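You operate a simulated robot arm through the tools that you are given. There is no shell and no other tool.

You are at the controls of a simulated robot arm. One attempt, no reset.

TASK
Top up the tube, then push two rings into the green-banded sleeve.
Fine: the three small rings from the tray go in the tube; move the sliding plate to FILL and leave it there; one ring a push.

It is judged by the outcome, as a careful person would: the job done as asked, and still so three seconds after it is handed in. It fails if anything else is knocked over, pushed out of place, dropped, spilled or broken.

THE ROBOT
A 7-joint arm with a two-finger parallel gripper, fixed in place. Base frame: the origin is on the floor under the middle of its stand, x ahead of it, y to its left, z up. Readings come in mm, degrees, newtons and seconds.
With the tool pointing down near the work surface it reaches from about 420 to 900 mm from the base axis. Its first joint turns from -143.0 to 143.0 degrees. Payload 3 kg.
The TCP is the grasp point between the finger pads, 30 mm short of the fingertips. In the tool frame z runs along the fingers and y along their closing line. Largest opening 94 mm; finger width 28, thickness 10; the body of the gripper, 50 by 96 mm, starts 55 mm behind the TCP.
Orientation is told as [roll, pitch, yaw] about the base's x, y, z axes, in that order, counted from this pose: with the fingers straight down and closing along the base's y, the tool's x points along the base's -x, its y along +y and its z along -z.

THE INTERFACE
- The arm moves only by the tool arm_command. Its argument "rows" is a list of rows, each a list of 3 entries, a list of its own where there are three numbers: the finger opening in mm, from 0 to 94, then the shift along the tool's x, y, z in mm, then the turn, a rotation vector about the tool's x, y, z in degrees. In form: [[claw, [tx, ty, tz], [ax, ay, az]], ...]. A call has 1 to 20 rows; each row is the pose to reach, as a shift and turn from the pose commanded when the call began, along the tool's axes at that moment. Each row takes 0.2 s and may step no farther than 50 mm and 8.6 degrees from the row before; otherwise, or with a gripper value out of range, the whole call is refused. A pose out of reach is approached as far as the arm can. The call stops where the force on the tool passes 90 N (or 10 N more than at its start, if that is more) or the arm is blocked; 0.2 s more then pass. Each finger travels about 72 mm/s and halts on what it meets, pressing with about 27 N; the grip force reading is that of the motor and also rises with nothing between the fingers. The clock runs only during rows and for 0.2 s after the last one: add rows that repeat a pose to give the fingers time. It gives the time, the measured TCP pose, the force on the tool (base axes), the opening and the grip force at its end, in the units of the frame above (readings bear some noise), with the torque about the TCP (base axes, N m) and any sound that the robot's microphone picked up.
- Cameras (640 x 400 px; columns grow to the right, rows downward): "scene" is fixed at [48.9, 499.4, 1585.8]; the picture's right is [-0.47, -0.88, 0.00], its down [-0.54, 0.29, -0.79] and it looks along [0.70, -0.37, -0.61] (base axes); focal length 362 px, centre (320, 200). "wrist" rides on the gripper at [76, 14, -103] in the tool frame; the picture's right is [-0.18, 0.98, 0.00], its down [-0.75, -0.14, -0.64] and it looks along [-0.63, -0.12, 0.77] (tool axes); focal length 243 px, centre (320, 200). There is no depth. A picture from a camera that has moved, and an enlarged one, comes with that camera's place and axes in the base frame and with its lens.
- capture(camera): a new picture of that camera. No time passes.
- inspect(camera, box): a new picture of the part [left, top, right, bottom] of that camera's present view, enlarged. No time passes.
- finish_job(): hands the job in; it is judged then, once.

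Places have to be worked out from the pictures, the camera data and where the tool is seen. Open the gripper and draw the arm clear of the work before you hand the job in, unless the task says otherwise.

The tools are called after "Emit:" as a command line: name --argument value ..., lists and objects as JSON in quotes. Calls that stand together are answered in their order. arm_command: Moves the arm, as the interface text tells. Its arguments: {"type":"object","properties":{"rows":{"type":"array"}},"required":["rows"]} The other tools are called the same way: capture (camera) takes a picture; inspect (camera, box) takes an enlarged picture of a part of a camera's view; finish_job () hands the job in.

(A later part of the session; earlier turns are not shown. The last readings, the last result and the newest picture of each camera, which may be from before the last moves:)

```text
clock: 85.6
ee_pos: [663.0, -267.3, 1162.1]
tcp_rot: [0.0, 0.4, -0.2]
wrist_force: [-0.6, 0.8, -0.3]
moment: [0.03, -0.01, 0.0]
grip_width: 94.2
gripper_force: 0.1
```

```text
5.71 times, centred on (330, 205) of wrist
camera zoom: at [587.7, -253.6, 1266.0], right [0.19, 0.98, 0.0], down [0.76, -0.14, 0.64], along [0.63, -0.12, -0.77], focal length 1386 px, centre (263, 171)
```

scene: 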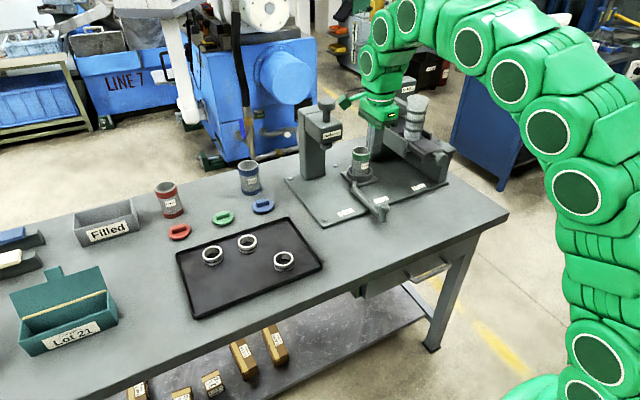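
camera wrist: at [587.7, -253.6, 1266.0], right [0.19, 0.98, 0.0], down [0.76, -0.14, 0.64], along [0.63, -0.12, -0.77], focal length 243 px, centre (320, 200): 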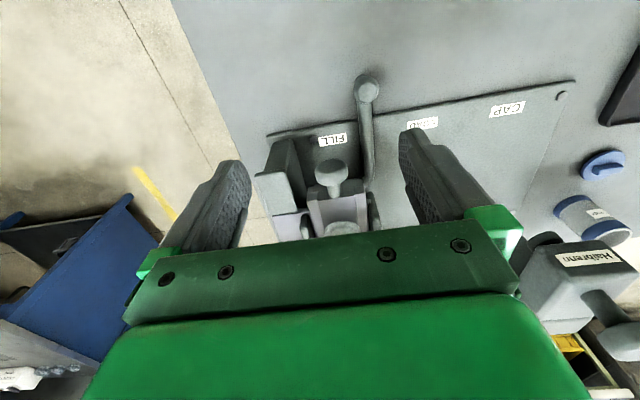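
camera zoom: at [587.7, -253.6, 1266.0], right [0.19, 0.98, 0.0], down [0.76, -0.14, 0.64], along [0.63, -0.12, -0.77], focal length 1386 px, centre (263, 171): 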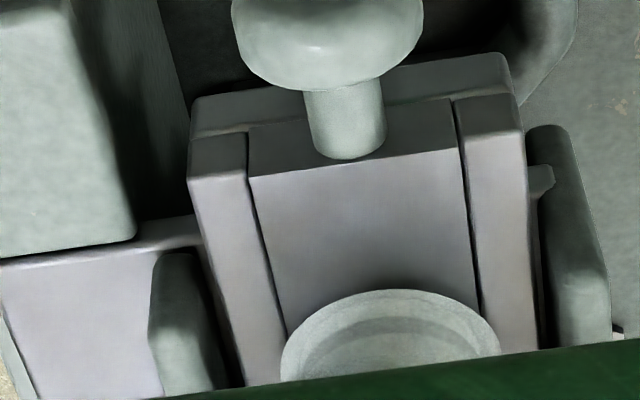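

The stack height fits: one ring has gone forward and the rest sit on the slide's block. The slide only needs drawing back to home, so I'll straddle its knob with the fingers (54 mm open) to pull it gently.

Emit:
arm_command --rows '[[80, [0, -2.4, 40], [0, 0, 0]], [60, [0, -2.4, 80], [0, 0, 0]], [54, [0, -2.4, 115], [0, 0, 0]], [54, [0, -2.4, 148], [0, 0, 0]], [54, [0, -2.4, 148], [0, 0, 0]]]'

Emit:
inspect --camera "scene" --box '[395, 105, 475, 175]'

Emit:
capture --camera "wrist"

```text
clock: 86.8
ee_pos: [662.6, -269.9, 1012.2]
tcp_rot: [0.1, 0.3, -0.2]
wrist_force: [-0.3, -0.5, -0.6]
moment: [-0.02, -0.01, 0.0]
grip_width: 54.1
gripper_force: 0.1
```

```text
5.71 times, centred on (435, 140) of scene
camera zoom: at [48.9, 499.4, 1585.8], right [-0.47, -0.88, 0.0], down [-0.54, 0.29, -0.79], along [0.7, -0.37, -0.61], focal length 2067 px, centre (-337, 543)
```

zoom: 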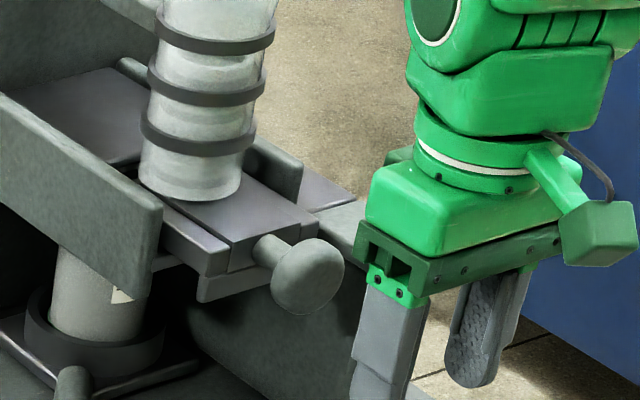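

```text
taken
camera wrist: at [587.7, -256.2, 1115.8], right [0.19, 0.98, 0.0], down [0.76, -0.14, 0.64], along [0.63, -0.12, -0.77], focal length 243 px, centre (320, 200)
```

wrist: 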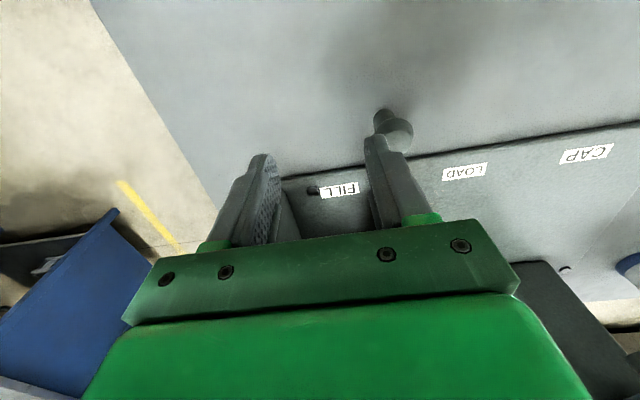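

The fingers are lined up either side of the knob's line, with ~15 mm clearance to the support on the far side. Sliding forward so the knob comes between the pads.

Emit:
arm_command --rows '[[54, [-15, 0, -3], [0, 0, 0]], [54, [-30, 0, -3], [0, 0, 0]], [54, [-45, 0, -3], [0, 0, 0]], [54, [-60, 0, -3], [0, 0, 0]], [54, [-72, 0, -3], [0, 0, 0]], [54, [-80, 0, -3], [0, 0, 0]], [54, [-86, 0, -3], [0, 0, 0]], [54, [-86, 0, -3], [0, 0, 0]]]'

Emit:
inspect --camera "scene" --box '[395, 105, 475, 175]'

Emit:
capture --camera "wrist"

```text
clock: 88.6
ee_pos: [747.8, -270.0, 1015.3]
tcp_rot: [0.1, 0.4, -0.1]
wrist_force: [-0.7, 0.6, 0.7]
moment: [-0.02, 0.02, 0.0]
grip_width: 54.2
gripper_force: 0.1
```

```text
5.71 times, centred on (435, 140) of scene
camera zoom: at [48.9, 499.4, 1585.8], right [-0.47, -0.88, 0.0], down [-0.54, 0.29, -0.79], along [0.7, -0.37, -0.61], focal length 2067 px, centre (-337, 543)
```

zoom: 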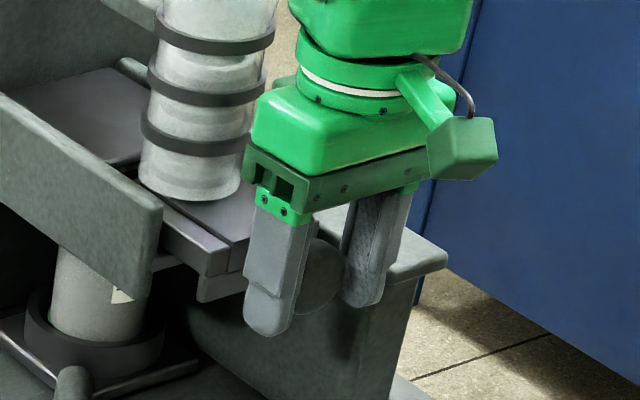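

```text
taken
camera wrist: at [672.8, -256.7, 1119.6], right [0.19, 0.98, 0.0], down [0.76, -0.14, 0.64], along [0.63, -0.12, -0.77], focal length 243 px, centre (320, 200)
```

wrist: 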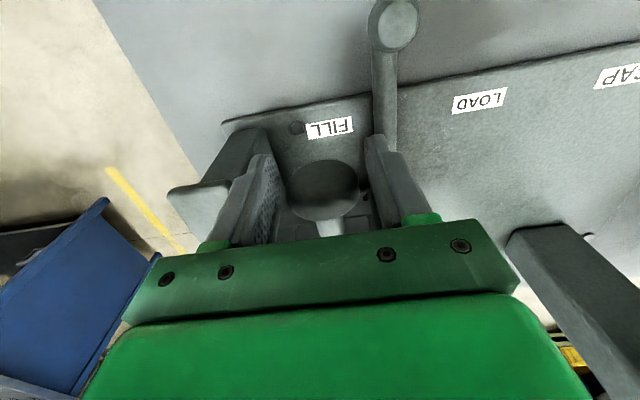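

The knob sits centred between the pads. Closing on it gently, then drawing back 10 mm and checking the force.

Emit:
arm_command --rows '[[46, [0, 0, 0], [0, 0, 0]], [38, [0, 0, 0], [0, 0, 0]], [32, [0, 0, 0], [0, 0, 0]], [32, [0, 0, 0], [0, 0, 0]], [32, [3, 0, 0], [0, 0, 0]], [32, [6, 0, 0], [0, 0, 0]], [32, [10, 0, 0], [0, 0, 0]], [32, [10, 0, 0], [0, 0, 0]]]'

Emit:
inspect --camera "scene" --box '[395, 105, 475, 175]'

```text
clock: 90.4
ee_pos: [738.1, -270.4, 1016.2]
tcp_rot: [0.1, 0.3, 0.0]
wrist_force: [-4.4, 18.7, 14.3]
moment: [0.11, -0.64, 0.22]
grip_width: 43.6
gripper_force: 45.4
```

```text
5.71 times, centred on (435, 140) of scene
camera zoom: at [48.9, 499.4, 1585.8], right [-0.47, -0.88, 0.0], down [-0.54, 0.29, -0.79], along [0.7, -0.37, -0.61], focal length 2067 px, centre (-337, 543)
```

zoom: 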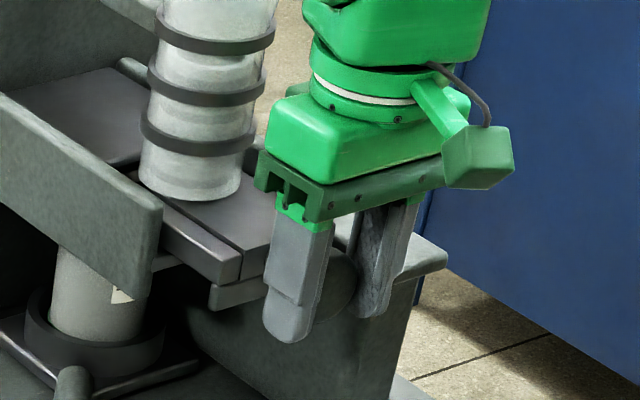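

The slide follows with little effort. Continuing to draw it back toward home in small steps.

Emit:
arm_command --rows '[[32, [4, 0.5, 0], [0, 0, 0]], [32, [8, 1, 0], [0, 0, 0]], [32, [12, 1, 0], [0, 0, 0]], [32, [16, 1, 0], [0, 0, 0]], [32, [20, 1, 0], [0, 0, 0]], [32, [20, 1, 0], [0, 0, 0]]]'

Emit:
inspect --camera "scene" --box '[395, 105, 475, 175]'

```text
clock: 91.8
ee_pos: [716.7, -270.6, 1015.4]
tcp_rot: [0.2, 0.3, -0.1]
wrist_force: [-7.3, 10.2, 20.1]
moment: [0.06, -0.11, 0.11]
grip_width: 43.4
gripper_force: 45.2
```

```text
5.71 times, centred on (435, 140) of scene
camera zoom: at [48.9, 499.4, 1585.8], right [-0.47, -0.88, 0.0], down [-0.54, 0.29, -0.79], along [0.7, -0.37, -0.61], focal length 2067 px, centre (-337, 543)
```

zoom: 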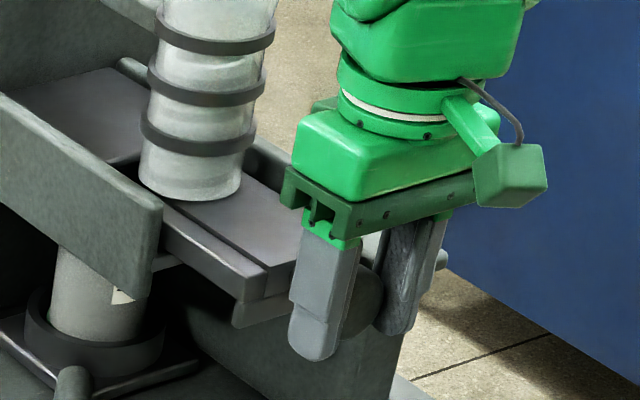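

The slide is ~8 mm from home by the picture. Continuing in 2 mm steps until it stops.

Emit:
arm_command --rows '[[32, [2, 0, 0], [0, 0, 0]], [32, [4, 0, 0], [0, 0, 0]], [32, [6, 0, 0], [0, 0, 0]], [32, [6, 0, 0], [0, 0, 0]]]'

Emit:
inspect --camera "scene" --box '[405, 120, 453, 165]'

```text
clock: 92.8
ee_pos: [711.2, -270.7, 1016.9]
tcp_rot: [0.1, 0.3, -0.1]
wrist_force: [-4.4, -2.5, 2.7]
moment: [0.01, -0.37, -0.06]
grip_width: 44.0
gripper_force: 45.0
```

```text
8.89 times, centred on (429, 142) of scene
camera zoom: at [48.9, 499.4, 1585.8], right [-0.47, -0.88, 0.0], down [-0.54, 0.29, -0.79], along [0.7, -0.37, -0.61], focal length 3216 px, centre (-649, 711)
```

zoom: 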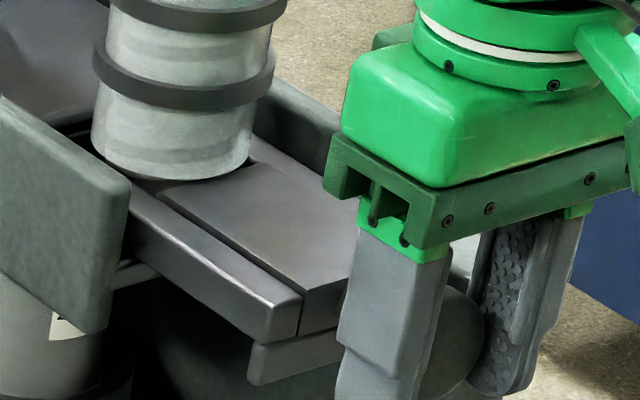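

Only ~3–4 mm left to the original position. Pulling the last bit in 1 mm steps.

Emit:
arm_command --rows '[[32, [1, 0, 0], [0, 0, 0]], [32, [2, 0, 0], [0, 0, 0]], [32, [3, 0, 0], [0, 0, 0]], [32, [4, 0, 0], [0, 0, 0]], [32, [4, 0, 0], [0, 0, 0]]]'

Emit:
inspect --camera "scene" --box '[405, 120, 453, 165]'

```text
clock: 94.0
ee_pos: [707.7, -270.5, 1016.9]
tcp_rot: [0.0, 0.2, -0.1]
wrist_force: [0.9, -10.4, 16.0]
moment: [-0.2, -0.08, -0.13]
grip_width: 42.2
gripper_force: 45.0
```

```text
8.89 times, centred on (429, 142) of scene
camera zoom: at [48.9, 499.4, 1585.8], right [-0.47, -0.88, 0.0], down [-0.54, 0.29, -0.79], along [0.7, -0.37, -0.61], focal length 3216 px, centre (-649, 711)
```

zoom: 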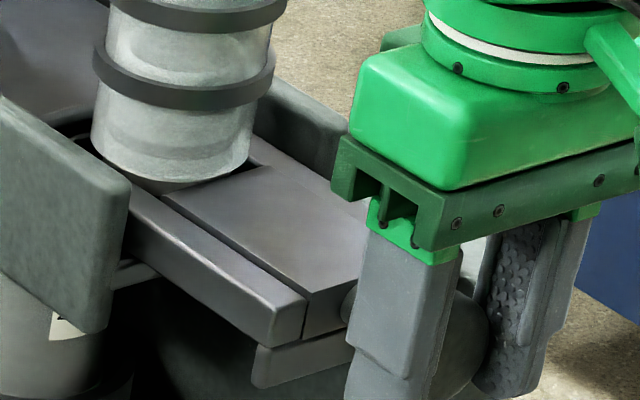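

The slide's corner is back exactly where it was at the start. Opening the fingers and checking it stays home and that the stack dropped.

Emit:
arm_command --rows '[[54, [0, 0, 0], [0, 0, 0]], [54, [0, 0, 0], [0, 0, 0]], [54, [12, 0, 0], [0, 0, 0]], [54, [24, 0, 0], [0, 0, 0]], [54, [36, 0, 0], [0, 0, 0]], [54, [44, 0, 0], [0, 0, 0]], [54, [44, 0, 0], [0, 0, 0]]]'

Emit:
inspect --camera "scene" --box '[405, 120, 453, 165]'

Emit:
inspect --camera "scene" --box '[390, 85, 438, 145]'

```text
clock: 95.6
ee_pos: [664.1, -271.3, 1015.9]
tcp_rot: [-0.1, 0.3, 0.0]
wrist_force: [-0.1, -1.2, -0.5]
moment: [0.05, -0.01, -0.01]
grip_width: 54.1
gripper_force: 0.0
```

```text
8.89 times, centred on (429, 142) of scene
camera zoom: at [48.9, 499.4, 1585.8], right [-0.47, -0.88, 0.0], down [-0.54, 0.29, -0.79], along [0.7, -0.37, -0.61], focal length 3216 px, centre (-649, 711)
```

zoom: 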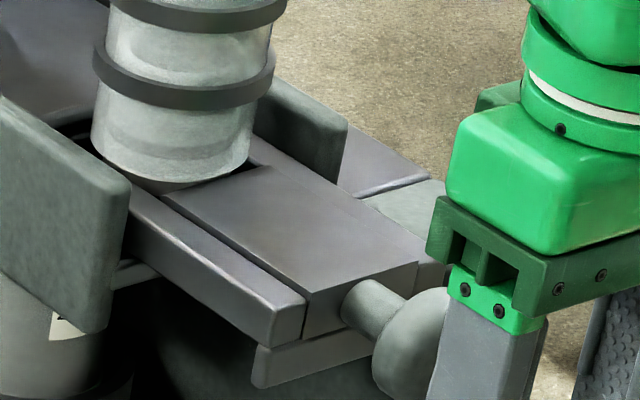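

```text
6.67 times, centred on (414, 115) of scene
camera zoom: at [48.9, 499.4, 1585.8], right [-0.47, -0.88, 0.0], down [-0.54, 0.29, -0.79], along [0.7, -0.37, -0.61], focal length 2412 px, centre (-307, 767)
```

zoom: 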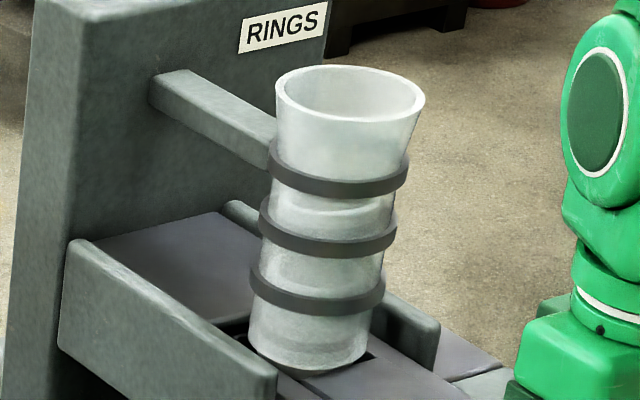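

The slide is home. I'll look closely at the tube to judge whether the stack moved down by one ring.

Emit:
inspect --camera "scene" --box '[400, 88, 430, 143]'

Emit:
inspect --camera "scene" --box '[398, 95, 434, 117]'

Emit:
inspect --camera "scene" --box '[394, 115, 430, 143]'

```text
7.27 times, centred on (415, 116) of scene
camera zoom: at [48.9, 499.4, 1585.8], right [-0.47, -0.88, 0.0], down [-0.54, 0.29, -0.79], along [0.7, -0.37, -0.61], focal length 2631 px, centre (-371, 814)
```

zoom: 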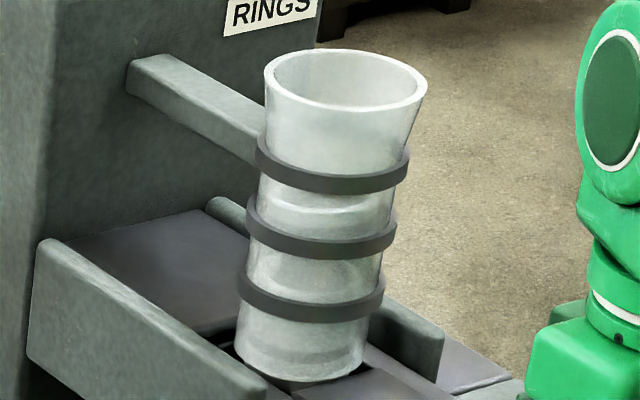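

```text
16.00 times, centred on (416, 106) of scene
camera zoom: at [48.9, 499.4, 1585.8], right [-0.47, -0.88, 0.0], down [-0.54, 0.29, -0.79], along [0.7, -0.37, -0.61], focal length 5789 px, centre (-1216, 1704)
```

zoom: 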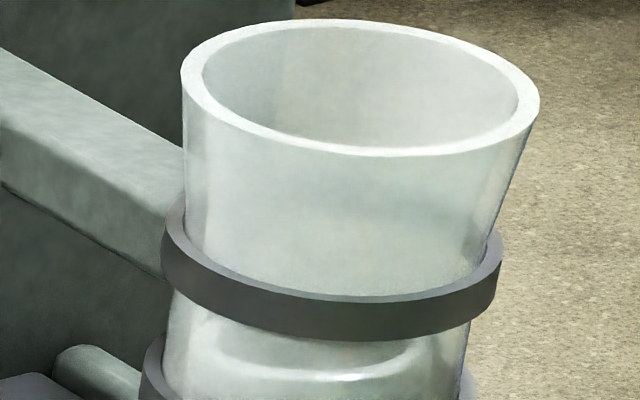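

```text
14.29 times, centred on (412, 129) of scene
camera zoom: at [48.9, 499.4, 1585.8], right [-0.47, -0.88, 0.0], down [-0.54, 0.29, -0.79], along [0.7, -0.37, -0.61], focal length 5169 px, centre (-994, 1214)
```

zoom: 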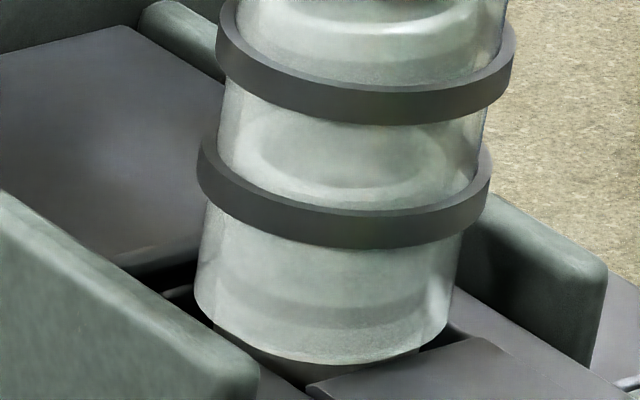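

Through the frosted wall I can see a ring sitting on the chute floor under the tube and others above it, but the picture is ambiguous. I'll raise the arm, tilt, and look at the tube from close by.

Emit:
arm_command --rows '[[54, [0, 0, -46], [0, 0, 0]], [60, [0, 0, -92], [0, 0, 0]], [70, [0, 0, -138], [0, 0, 0]], [80, [0, 0, -184], [0, 0, 0]], [94, [-20, 0, -190], [0, -7, 0]], [94, [-40, 0, -196], [0, -14, 0]], [94, [-60, 0, -202], [0, -21, 0]], [94, [-80, 0, -208], [0, -28, 0]], [94, [-99, 0, -212], [0, -35, 0]], [94, [-99, 0, -212], [0, -35, 0]]]'

Emit:
inspect --camera "wrist" --box '[250, 0, 390, 90]'

Emit:
inspect --camera "wrist" --box '[250, 70, 390, 160]'

Emit:
capture --camera "wrist"

```text
clock: 97.8
ee_pos: [764.1, -268.6, 1226.8]
tcp_rot: [0.1, -34.8, 0.0]
wrist_force: [0.4, 0.4, 0.8]
moment: [0.01, 0.02, 0.0]
grip_width: 94.1
gripper_force: 0.0
```

```text
4.44 times, centred on (320, 45) of wrist
camera zoom: at [642.0, -256.1, 1268.4], right [0.15, 0.98, 0.11], down [0.25, -0.14, 0.96], along [0.95, -0.12, -0.27], focal length 1078 px, centre (320, 889)
```

zoom: 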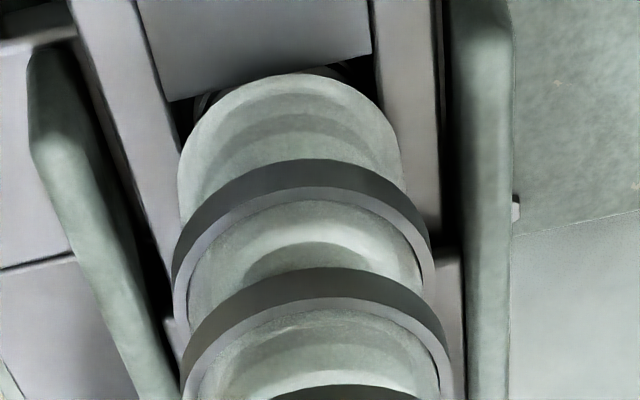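

```text
4.44 times, centred on (320, 115) of wrist
camera zoom: at [642.0, -256.1, 1268.4], right [0.15, 0.98, 0.11], down [0.25, -0.14, 0.96], along [0.95, -0.12, -0.27], focal length 1078 px, centre (320, 578)
```

zoom: 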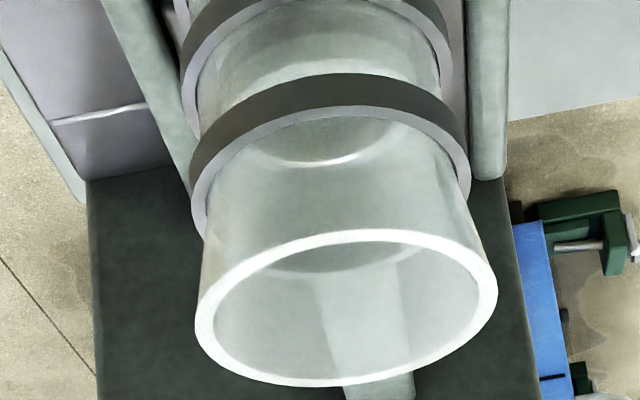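

```text
taken
camera wrist: at [642.0, -256.1, 1268.4], right [0.15, 0.98, 0.11], down [0.25, -0.14, 0.96], along [0.95, -0.12, -0.27], focal length 243 px, centre (320, 200)
```

wrist: 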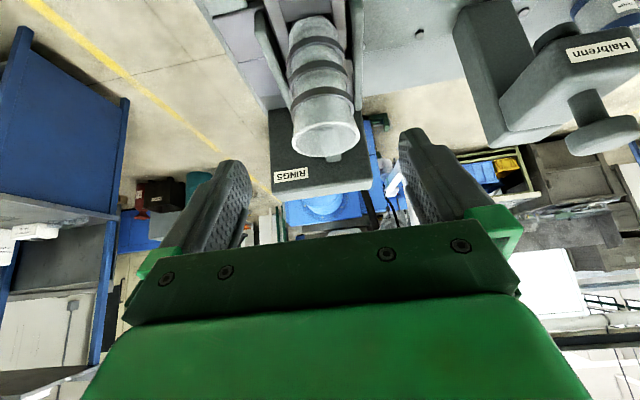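

I'll zoom closer into each window of the tube to tell apart the rings.

Emit:
inspect --camera "wrist" --box '[282, 10, 352, 54]'

Emit:
inspect --camera "wrist" --box '[285, 38, 355, 82]'

Emit:
inspect --camera "wrist" --box '[285, 62, 355, 106]'

Emit:
inspect --camera "wrist" --box '[288, 88, 368, 138]'

```text
9.09 times, centred on (317, 32) of wrist
camera zoom: at [642.0, -256.1, 1268.4], right [0.15, 0.98, 0.11], down [0.25, -0.14, 0.96], along [0.95, -0.12, -0.27], focal length 2206 px, centre (347, 1727)
```

zoom: 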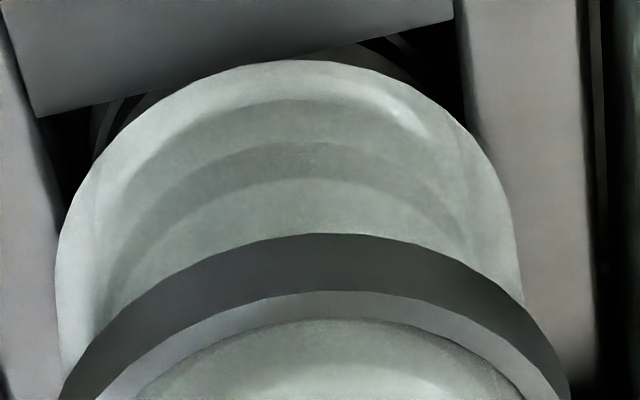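

```text
9.09 times, centred on (320, 60) of wrist
camera zoom: at [642.0, -256.1, 1268.4], right [0.15, 0.98, 0.11], down [0.25, -0.14, 0.96], along [0.95, -0.12, -0.27], focal length 2206 px, centre (320, 1473)
```

zoom: 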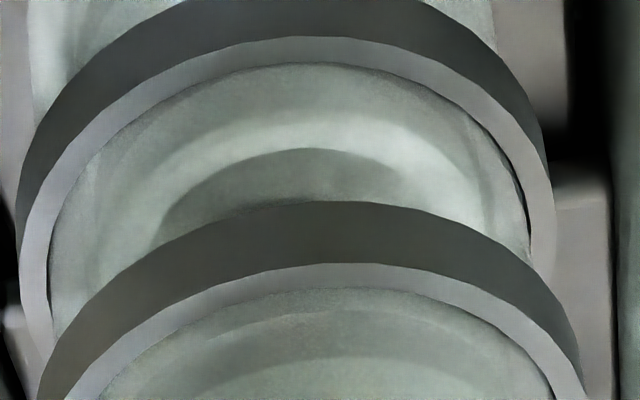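

```text
9.09 times, centred on (320, 84) of wrist
camera zoom: at [642.0, -256.1, 1268.4], right [0.15, 0.98, 0.11], down [0.25, -0.14, 0.96], along [0.95, -0.12, -0.27], focal length 2206 px, centre (320, 1254)
```

zoom: 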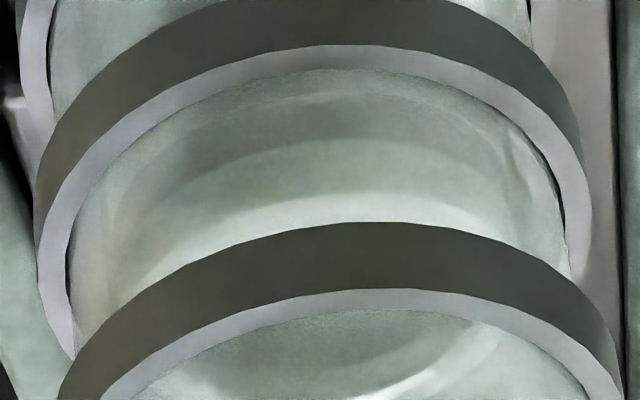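

```text
8.00 times, centred on (328, 113) of wrist
camera zoom: at [642.0, -256.1, 1268.4], right [0.15, 0.98, 0.11], down [0.25, -0.14, 0.96], along [0.95, -0.12, -0.27], focal length 1941 px, centre (256, 896)
```

zoom: 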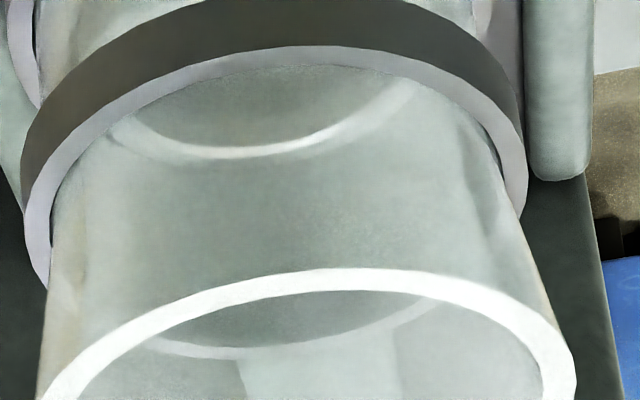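

The tube is now clearer. There is one ring on the chute floor, two stacked above it, then a ~17 mm gap and the last ring held higher up in the tube, slightly tilted. One ring has left, as it should, and the next one is in place, so I'll straighten the tool and go back to the pushing position.

Emit:
arm_command --rows '[[80, [19.5, -1, -7], [0, 7, 0]], [60, [39, -1, -14], [0, 14, 0]], [40, [58.4, -1, -21], [0, 21, 0]], [20, [77.9, -1, -28], [0, 28, 0]], [0, [97.4, -1, -35.3], [0, 35, 0]], [0, [97.4, -1, -35.3], [0, 35, 0]], [0, [97.4, -1, -35.3], [0, 35, 0]]]'

Emit:
inspect --camera "scene" --box '[350, 70, 478, 190]'

Emit:
inspect --camera "scene" --box '[394, 95, 430, 143]'

```text
clock: 99.4
ee_pos: [662.4, -269.2, 1201.5]
tcp_rot: [0.1, 0.4, -0.2]
wrist_force: [0.1, 0.1, -0.8]
moment: [0.01, 0.03, 0.0]
grip_width: 0.1
gripper_force: 27.2
```

```text
3.33 times, centred on (414, 130) of scene
camera zoom: at [48.9, 499.4, 1585.8], right [-0.47, -0.88, 0.0], down [-0.54, 0.29, -0.79], along [0.7, -0.37, -0.61], focal length 1206 px, centre (7, 433)
```

zoom: 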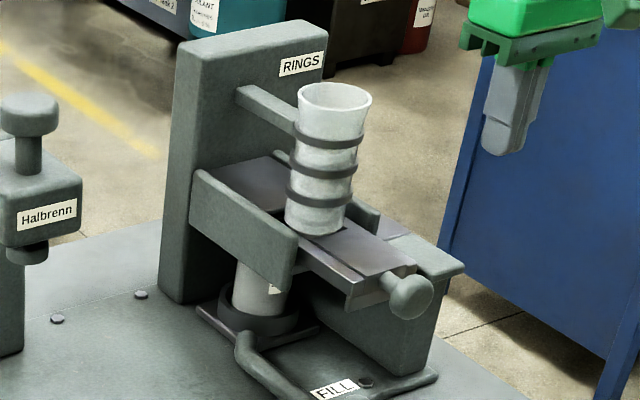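

```text
8.33 times, centred on (412, 119) of scene
camera zoom: at [48.9, 499.4, 1585.8], right [-0.47, -0.88, 0.0], down [-0.54, 0.29, -0.79], along [0.7, -0.37, -0.61], focal length 3015 px, centre (-447, 875)
```

zoom: 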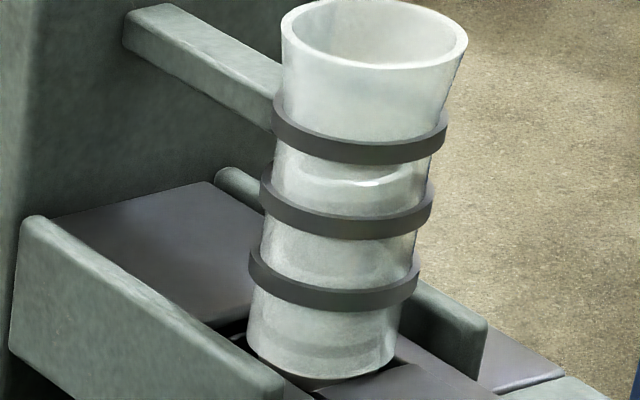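

The slide is home with a ring waiting under the tube. Descending behind the knob with closed fingers for the second push.

Emit:
arm_command --rows '[[0, [0, -0.8, 45], [0, 0, 0]], [0, [0, -0.8, 90], [0, 0, 0]], [0, [0, -0.8, 130], [0, 0, 0]], [0, [0, -0.8, 160], [0, 0, 0]], [0, [0, -0.8, 171], [0, 0, 0]], [0, [0, -0.8, 171], [0, 0, 0]]]'

Emit:
inspect --camera "scene" --box '[395, 110, 475, 175]'

```text
clock: 100.8
ee_pos: [663.1, -273.9, 1030.6]
tcp_rot: [0.1, 0.3, -0.2]
wrist_force: [-0.2, 0.1, 0.6]
moment: [0.0, -0.03, 0.02]
grip_width: 0.0
gripper_force: 26.9
```

```text
6.15 times, centred on (435, 142) of scene
camera zoom: at [48.9, 499.4, 1585.8], right [-0.47, -0.88, 0.0], down [-0.54, 0.29, -0.79], along [0.7, -0.37, -0.61], focal length 2226 px, centre (-388, 554)
```

zoom: 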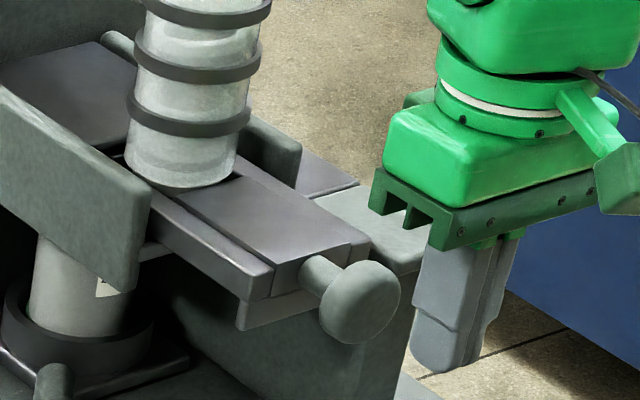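

Second push: approaching and pushing to mid-stroke first, correcting ~3 mm in y on the way.

Emit:
arm_command --rows '[[0, [-8, 2, 0], [0, 0, 0]], [0, [-15, 3, 0], [0, 0, 0]], [0, [-19, 3, 0], [0, 0, 0]], [0, [-23, 3, 0], [0, 0, 0]], [0, [-27, 3, 0], [0, 0, 0]], [0, [-31, 3, 0], [0, 0, 0]], [0, [-35, 3, 0], [0, 0, 0]], [0, [-39, 3, 0], [0, 0, 0]], [0, [-43, 3, 0], [0, 0, 0]], [0, [-47, 3, 0], [0, 0, 0]], [0, [-51, 3, 0], [0, 0, 0]], [0, [-55, 3, 0], [0, 0, 0]], [0, [-59, 3, 0], [0, 0, 0]], [0, [-63, 3, 0], [0, 0, 0]], [0, [-63, 3, 0], [0, 0, 0]]]'

Emit:
inspect --camera "scene" --box '[375, 75, 455, 175]'

```text
clock: 104.0
ee_pos: [726.4, -268.7, 1030.6]
tcp_rot: [0.1, 0.4, -0.1]
wrist_force: [-6.8, -0.7, 0.7]
moment: [-0.13, 0.16, -0.06]
grip_width: 0.0
gripper_force: 27.1
```

```text
4.00 times, centred on (415, 125) of scene
camera zoom: at [48.9, 499.4, 1585.8], right [-0.47, -0.88, 0.0], down [-0.54, 0.29, -0.79], along [0.7, -0.37, -0.61], focal length 1447 px, centre (-60, 500)
```

zoom: 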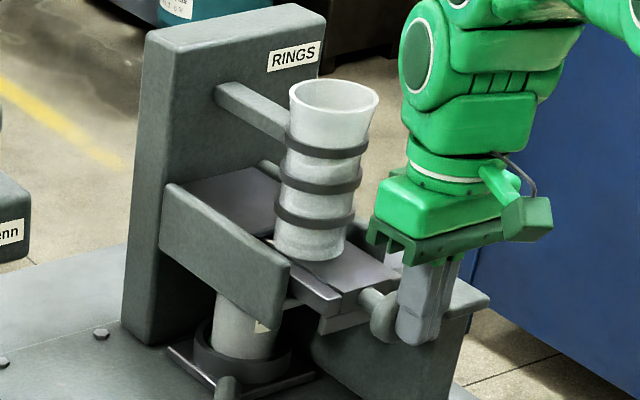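

Same light resistance as the first time (7 N). Pushing on through the rest of the stroke in small steps.

Emit:
arm_command --rows '[[0, [-4, 0, 0], [0, 0, 0]], [0, [-8, 0, 0], [0, 0, 0]], [0, [-12, 0, 0], [0, 0, 0]], [0, [-16, 0, 0], [0, 0, 0]], [0, [-20, 0, 0], [0, 0, 0]], [0, [-24, 0, 0], [0, 0, 0]], [0, [-24, 0, 0], [0, 0, 0]]]'

Emit:
inspect --camera "scene" --box '[375, 75, 455, 175]'

```text
clock: 105.6
ee_pos: [749.9, -269.5, 1028.0]
tcp_rot: [0.1, 0.3, -0.2]
wrist_force: [-6.9, 2.7, -2.4]
moment: [0.08, 0.23, 0.02]
grip_width: 0.0
gripper_force: 26.3
```

```text
4.00 times, centred on (415, 125) of scene
camera zoom: at [48.9, 499.4, 1585.8], right [-0.47, -0.88, 0.0], down [-0.54, 0.29, -0.79], along [0.7, -0.37, -0.61], focal length 1447 px, centre (-60, 500)
```

zoom: 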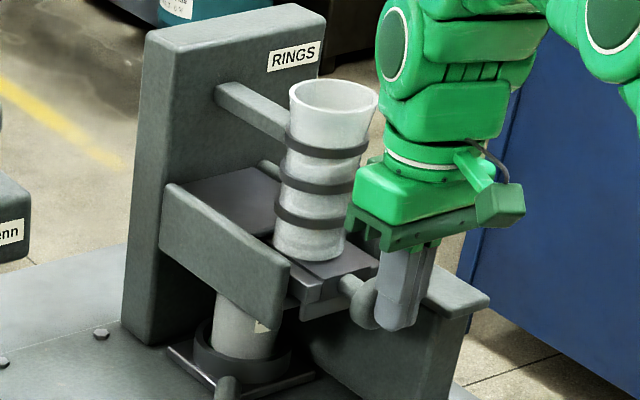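

Still moving freely at the same point as last time. The last few mm to the end stop, 1–2 mm at a time.

Emit:
arm_command --rows '[[0, [-2, 0, 0], [0, 0, 0]], [0, [-4, 0, 0], [0, 0, 0]], [0, [-6, 0, 0], [0, 0, 0]], [0, [-7, 0, 0], [0, 0, 0]], [0, [-8, 0, 0], [0, 0, 0]], [0, [-8, 0, 0], [0, 0, 0]]]'

Emit:
inspect --camera "scene" --box '[375, 75, 455, 175]'

Emit:
inspect --camera "scene" --box '[394, 95, 430, 143]'

```text
clock: 107.0
ee_pos: [757.5, -269.0, 1030.3]
tcp_rot: [0.1, 0.4, -0.2]
wrist_force: [-29.7, -3.8, 5.0]
moment: [-0.29, 0.6, -0.09]
grip_width: 0.0
gripper_force: 27.3
```

```text
4.00 times, centred on (415, 125) of scene
camera zoom: at [48.9, 499.4, 1585.8], right [-0.47, -0.88, 0.0], down [-0.54, 0.29, -0.79], along [0.7, -0.37, -0.61], focal length 1447 px, centre (-60, 500)
```

zoom: 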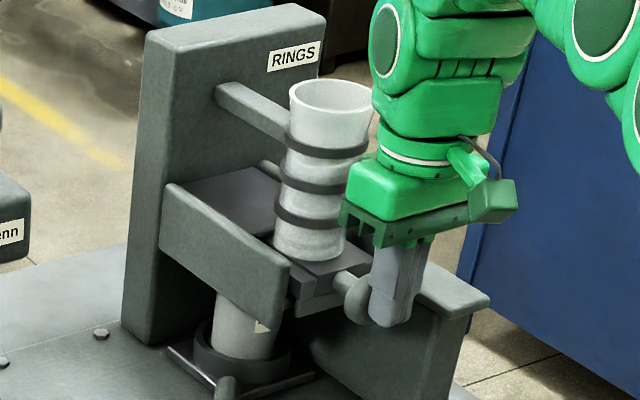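

```text
8.33 times, centred on (412, 119) of scene
camera zoom: at [48.9, 499.4, 1585.8], right [-0.47, -0.88, 0.0], down [-0.54, 0.29, -0.79], along [0.7, -0.37, -0.61], focal length 3015 px, centre (-447, 875)
```

zoom: 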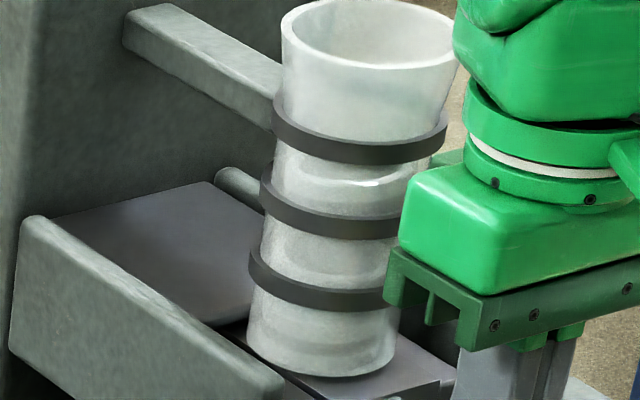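

Full stroke reached at the same place (757.5 mm, 30 N), so the first ring wasn't in the way and must have dropped. After a short dwell for the second to fall, I'll let the slide come back under control.

Emit:
arm_command --rows '[[0, [4, 0, 0], [0, 0, 0]], [0, [4, 0, 0], [0, 0, 0]], [0, [4, 0, 0], [0, 0, 0]], [0, [10, 0, 0], [0, 0, 0]], [0, [16, 0, 0], [0, 0, 0]], [0, [22, 0, 0], [0, 0, 0]], [0, [28, 0, 0], [0, 0, 0]], [0, [34, 0, 0], [0, 0, 0]], [0, [40, 0, 0], [0, 0, 0]], [0, [40, 0, 0], [0, 0, 0]]]'

Emit:
inspect --camera "scene" --box '[375, 75, 455, 175]'

```text
clock: 109.2
ee_pos: [718.4, -268.6, 1030.4]
tcp_rot: [0.1, 0.3, -0.2]
wrist_force: [0.5, 0.3, -0.1]
moment: [-0.02, 0.01, 0.04]
grip_width: 0.0
gripper_force: 26.8
```

```text
4.00 times, centred on (415, 125) of scene
camera zoom: at [48.9, 499.4, 1585.8], right [-0.47, -0.88, 0.0], down [-0.54, 0.29, -0.79], along [0.7, -0.37, -0.61], focal length 1447 px, centre (-60, 500)
```

zoom: 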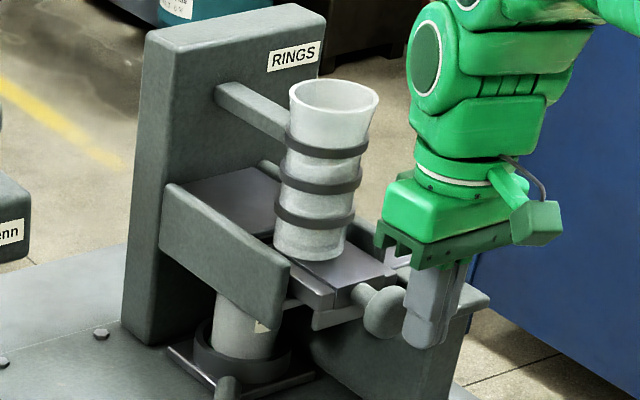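

As before, the slide stopped half-way back by itself. I'll draw it home the same way: back off, open, straddle the knob.

Emit:
arm_command --rows '[[0, [15, 0, 0], [0, 0, 0]], [20, [35, -1, 5], [0, 0, 0]], [40, [45, -1, 12], [0, 0, 0]], [54, [50, -1, 15], [0, 0, 0]], [54, [50, -1, 15], [0, 0, 0]], [54, [50, -1, 15], [0, 0, 0]]]'

Emit:
capture --camera "wrist"

Emit:
inspect --camera "scene" --box '[395, 105, 475, 175]'

```text
clock: 110.6
ee_pos: [669.3, -269.2, 1016.7]
tcp_rot: [0.2, 0.2, -0.1]
wrist_force: [0.3, -0.9, -0.1]
moment: [0.02, 0.01, -0.02]
grip_width: 53.8
gripper_force: 0.1
```

```text
taken
camera wrist: at [593.1, -256.1, 1119.2], right [0.19, 0.98, 0.0], down [0.76, -0.14, 0.64], along [0.63, -0.12, -0.77], focal length 243 px, centre (320, 200)
```

wrist: 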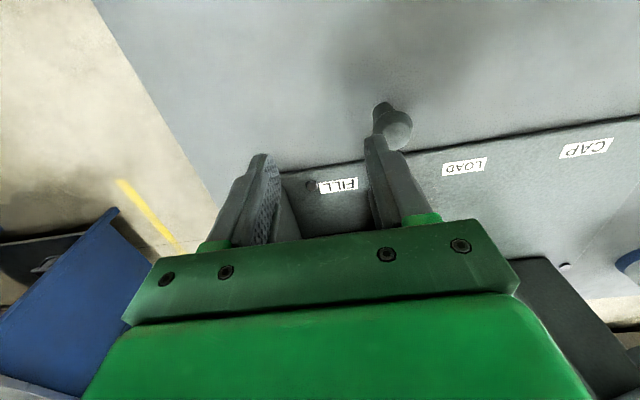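

```text
5.71 times, centred on (435, 140) of scene
camera zoom: at [48.9, 499.4, 1585.8], right [-0.47, -0.88, 0.0], down [-0.54, 0.29, -0.79], along [0.7, -0.37, -0.61], focal length 2067 px, centre (-337, 543)
```

zoom: 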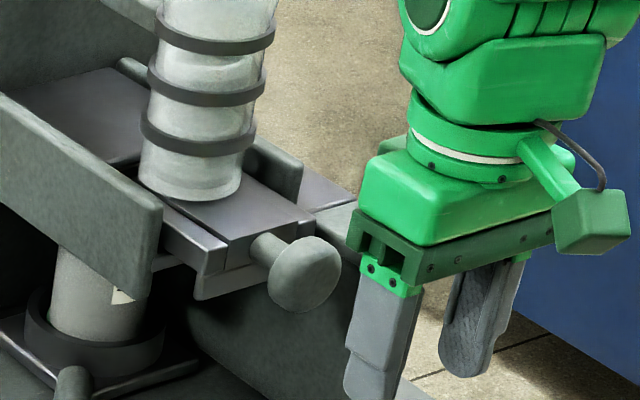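

Aligned the same as last time. Moving forward around the knob, closing, and pulling the first 10 mm.

Emit:
arm_command --rows '[[54, [-15, 0, 0], [0, 0, 0]], [54, [-30, 0, 0], [0, 0, 0]], [54, [-45, 0, 0], [0, 0, 0]], [54, [-58, 0, 0], [0, 0, 0]], [54, [-70, 0, 0], [0, 0, 0]], [54, [-80, 0, 0], [0, 0, 0]], [54, [-80, 0, 0], [0, 0, 0]], [46, [-80, 0, 0], [0, 0, 0]], [38, [-80, 0, 0], [0, 0, 0]], [32, [-80, 0, 0], [0, 0, 0]], [32, [-80, 0, 0], [0, 0, 0]], [32, [-76, 0, 0], [0, 0, 0]], [32, [-70, 0, 0], [0, 0, 0]], [32, [-70, 0, 0], [0, 0, 0]]]'

Emit:
inspect --camera "scene" --box '[395, 105, 475, 175]'

```text
clock: 113.6
ee_pos: [739.0, -270.0, 1016.1]
tcp_rot: [0.0, 0.2, 0.0]
wrist_force: [16.8, -23.6, 16.9]
moment: [-0.26, -0.46, -0.17]
grip_width: 39.7
gripper_force: 44.9
```

```text
5.71 times, centred on (435, 140) of scene
camera zoom: at [48.9, 499.4, 1585.8], right [-0.47, -0.88, 0.0], down [-0.54, 0.29, -0.79], along [0.7, -0.37, -0.61], focal length 2067 px, centre (-337, 543)
```

zoom: 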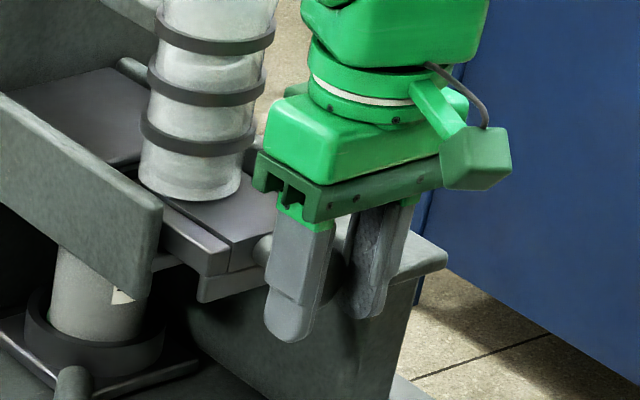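

The pull reads 17 N but the slide hasn't clearly moved, and my grip seems to be slipping along the knob. I'll stop and look before pulling any harder.

Emit:
inspect --camera "scene" --box '[405, 120, 453, 165]'

Emit:
inspect --camera "wrist" --box '[260, 130, 400, 230]'

Emit:
inspect --camera "scene" --box '[394, 95, 430, 143]'

```text
8.89 times, centred on (429, 142) of scene
camera zoom: at [48.9, 499.4, 1585.8], right [-0.47, -0.88, 0.0], down [-0.54, 0.29, -0.79], along [0.7, -0.37, -0.61], focal length 3216 px, centre (-649, 711)
```

zoom: 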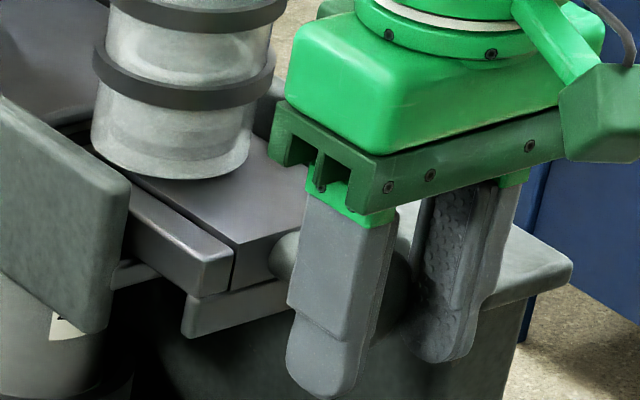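

```text
4.00 times, centred on (330, 180) of wrist
camera zoom: at [663.2, -256.2, 1118.7], right [0.19, 0.98, 0.0], down [0.76, -0.14, 0.64], along [0.63, -0.12, -0.77], focal length 970 px, centre (280, 280)
```

zoom: 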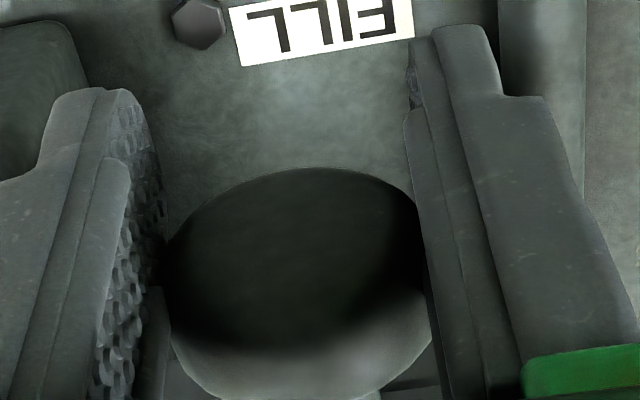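

```text
8.33 times, centred on (412, 119) of scene
camera zoom: at [48.9, 499.4, 1585.8], right [-0.47, -0.88, 0.0], down [-0.54, 0.29, -0.79], along [0.7, -0.37, -0.61], focal length 3015 px, centre (-447, 875)
```

zoom: 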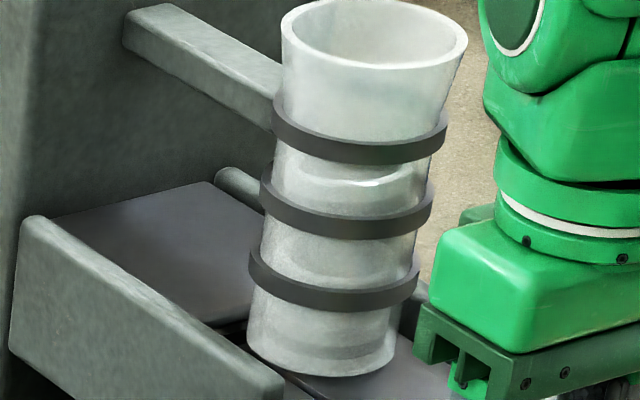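

The slide is exactly where it stopped last time and is being held by something, so I won't force it. I'll release the knob, back off, and look under the chute at the sleeve's mouth with a nearly horizontal camera view.

Emit:
arm_command --rows '[[50, [0, 0, 0], [0, 0, 0]], [56, [0, 0, 0], [0, 0, 0]], [56, [15, 0, 0], [0, 0, 0]], [56, [30, 0, 0], [0, 0, 0]], [56, [45, 0, 0], [0, 0, 0]], [56, [60, 0, 0], [0, 0, 0]], [56, [84, 0, 0], [0, 0, 0]], [70, [84, 0, -30], [0, 0, 0]], [94, [84, 0, -60], [0, 0, 0]], [94, [84, 0, -60], [0, 0, 0]]]'

Emit:
inspect --camera "scene" --box '[405, 120, 453, 165]'

```text
clock: 115.8
ee_pos: [652.7, -269.6, 1075.0]
tcp_rot: [0.2, 0.4, -0.1]
wrist_force: [0.4, -0.9, -0.5]
moment: [-0.01, 0.04, -0.03]
grip_width: 94.0
gripper_force: 0.2
```

```text
8.89 times, centred on (429, 142) of scene
camera zoom: at [48.9, 499.4, 1585.8], right [-0.47, -0.88, 0.0], down [-0.54, 0.29, -0.79], along [0.7, -0.37, -0.61], focal length 3216 px, centre (-649, 711)
```

zoom: 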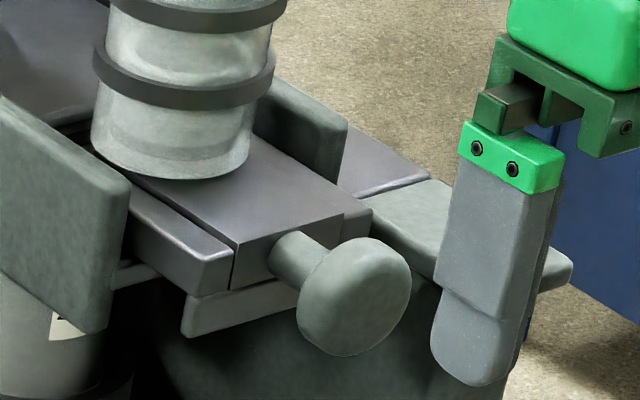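

The slide still rests where it was. Now tilting the tool 50° and lowering so the camera looks along +x under the slide.

Emit:
arm_command --rows '[[94, [0, 5, 12], [0, -7, 0]], [94, [0, 10, 24], [0, -14, 0]], [94, [0, 15, 36], [0, -21, 0]], [94, [0, 20, 48], [0, -28, 0]], [94, [0, 25, 60], [0, -35, 0]], [94, [0, 30, 72], [0, -43, 0]], [94, [0, 35, 84], [0, -50, 0]], [94, [0, 35, 84], [0, -50, 0]]]'

Emit:
capture --camera "wrist"

Emit:
inspect --camera "wrist" --box '[240, 130, 400, 230]'

```text
clock: 117.6
ee_pos: [654.2, -232.6, 991.0]
tcp_rot: [0.2, -49.7, -0.3]
wrist_force: [0.3, 0.8, 0.1]
moment: [0.02, -0.01, -0.01]
grip_width: 94.0
gripper_force: 0.0
```

```text
taken
camera wrist: at [526.7, -220.2, 999.7], right [0.12, 0.98, 0.14], down [0.0, -0.14, 0.99], along [0.99, -0.12, -0.01], focal length 243 px, centre (320, 200)
```

wrist: 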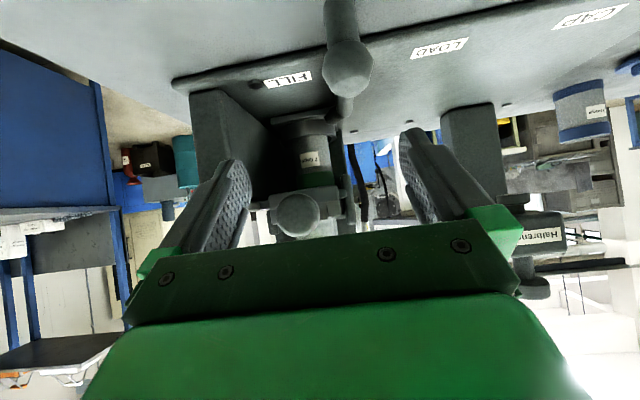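

```text
4.00 times, centred on (320, 180) of wrist
camera zoom: at [526.7, -220.2, 999.7], right [0.12, 0.98, 0.14], down [0.0, -0.14, 0.99], along [0.99, -0.12, -0.01], focal length 970 px, centre (320, 280)
```

zoom: 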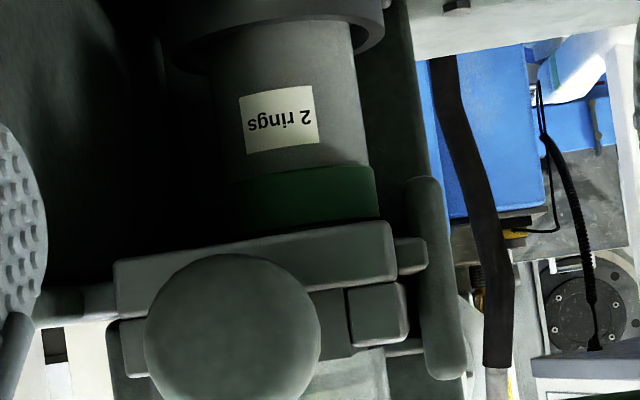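

Very useful view: the sleeve is upright and seated with its top close under the chute. Zooming on the gap between the sleeve mouth and the chute.

Emit:
inspect --camera "wrist" --box '[270, 160, 350, 210]'

Emit:
inspect --camera "wrist" --box '[310, 170, 360, 225]'

Emit:
inspect --camera "wrist" --box '[250, 170, 310, 240]'

```text
8.00 times, centred on (310, 185) of wrist
camera zoom: at [526.7, -220.2, 999.7], right [0.12, 0.98, 0.14], down [0.0, -0.14, 0.99], along [0.99, -0.12, -0.01], focal length 1941 px, centre (400, 320)
```

zoom: 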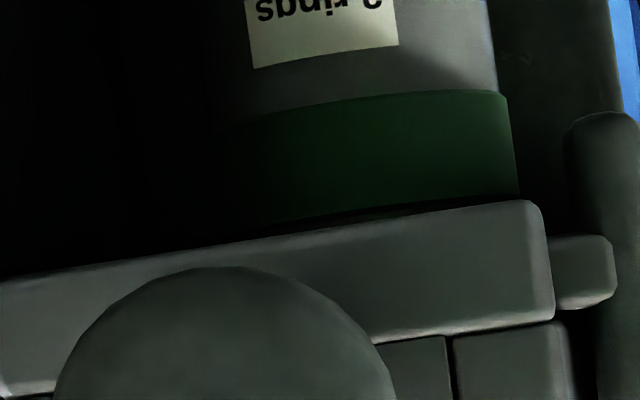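

```text
7.27 times, centred on (335, 198) of wrist
camera zoom: at [526.7, -220.2, 999.7], right [0.12, 0.98, 0.14], down [0.0, -0.14, 0.99], along [0.99, -0.12, -0.01], focal length 1764 px, centre (211, 218)
```

zoom: 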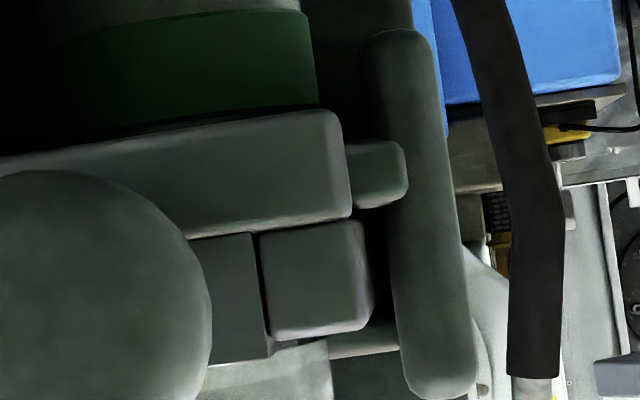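

```text
5.71 times, centred on (280, 205) of wrist
camera zoom: at [526.7, -220.2, 999.7], right [0.12, 0.98, 0.14], down [0.0, -0.14, 0.99], along [0.99, -0.12, -0.01], focal length 1386 px, centre (549, 171)
```

zoom: 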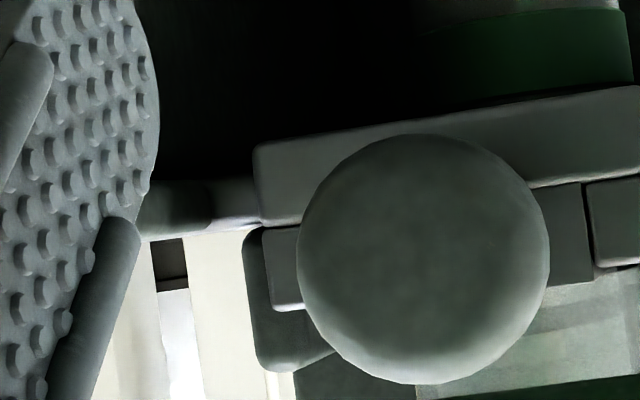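

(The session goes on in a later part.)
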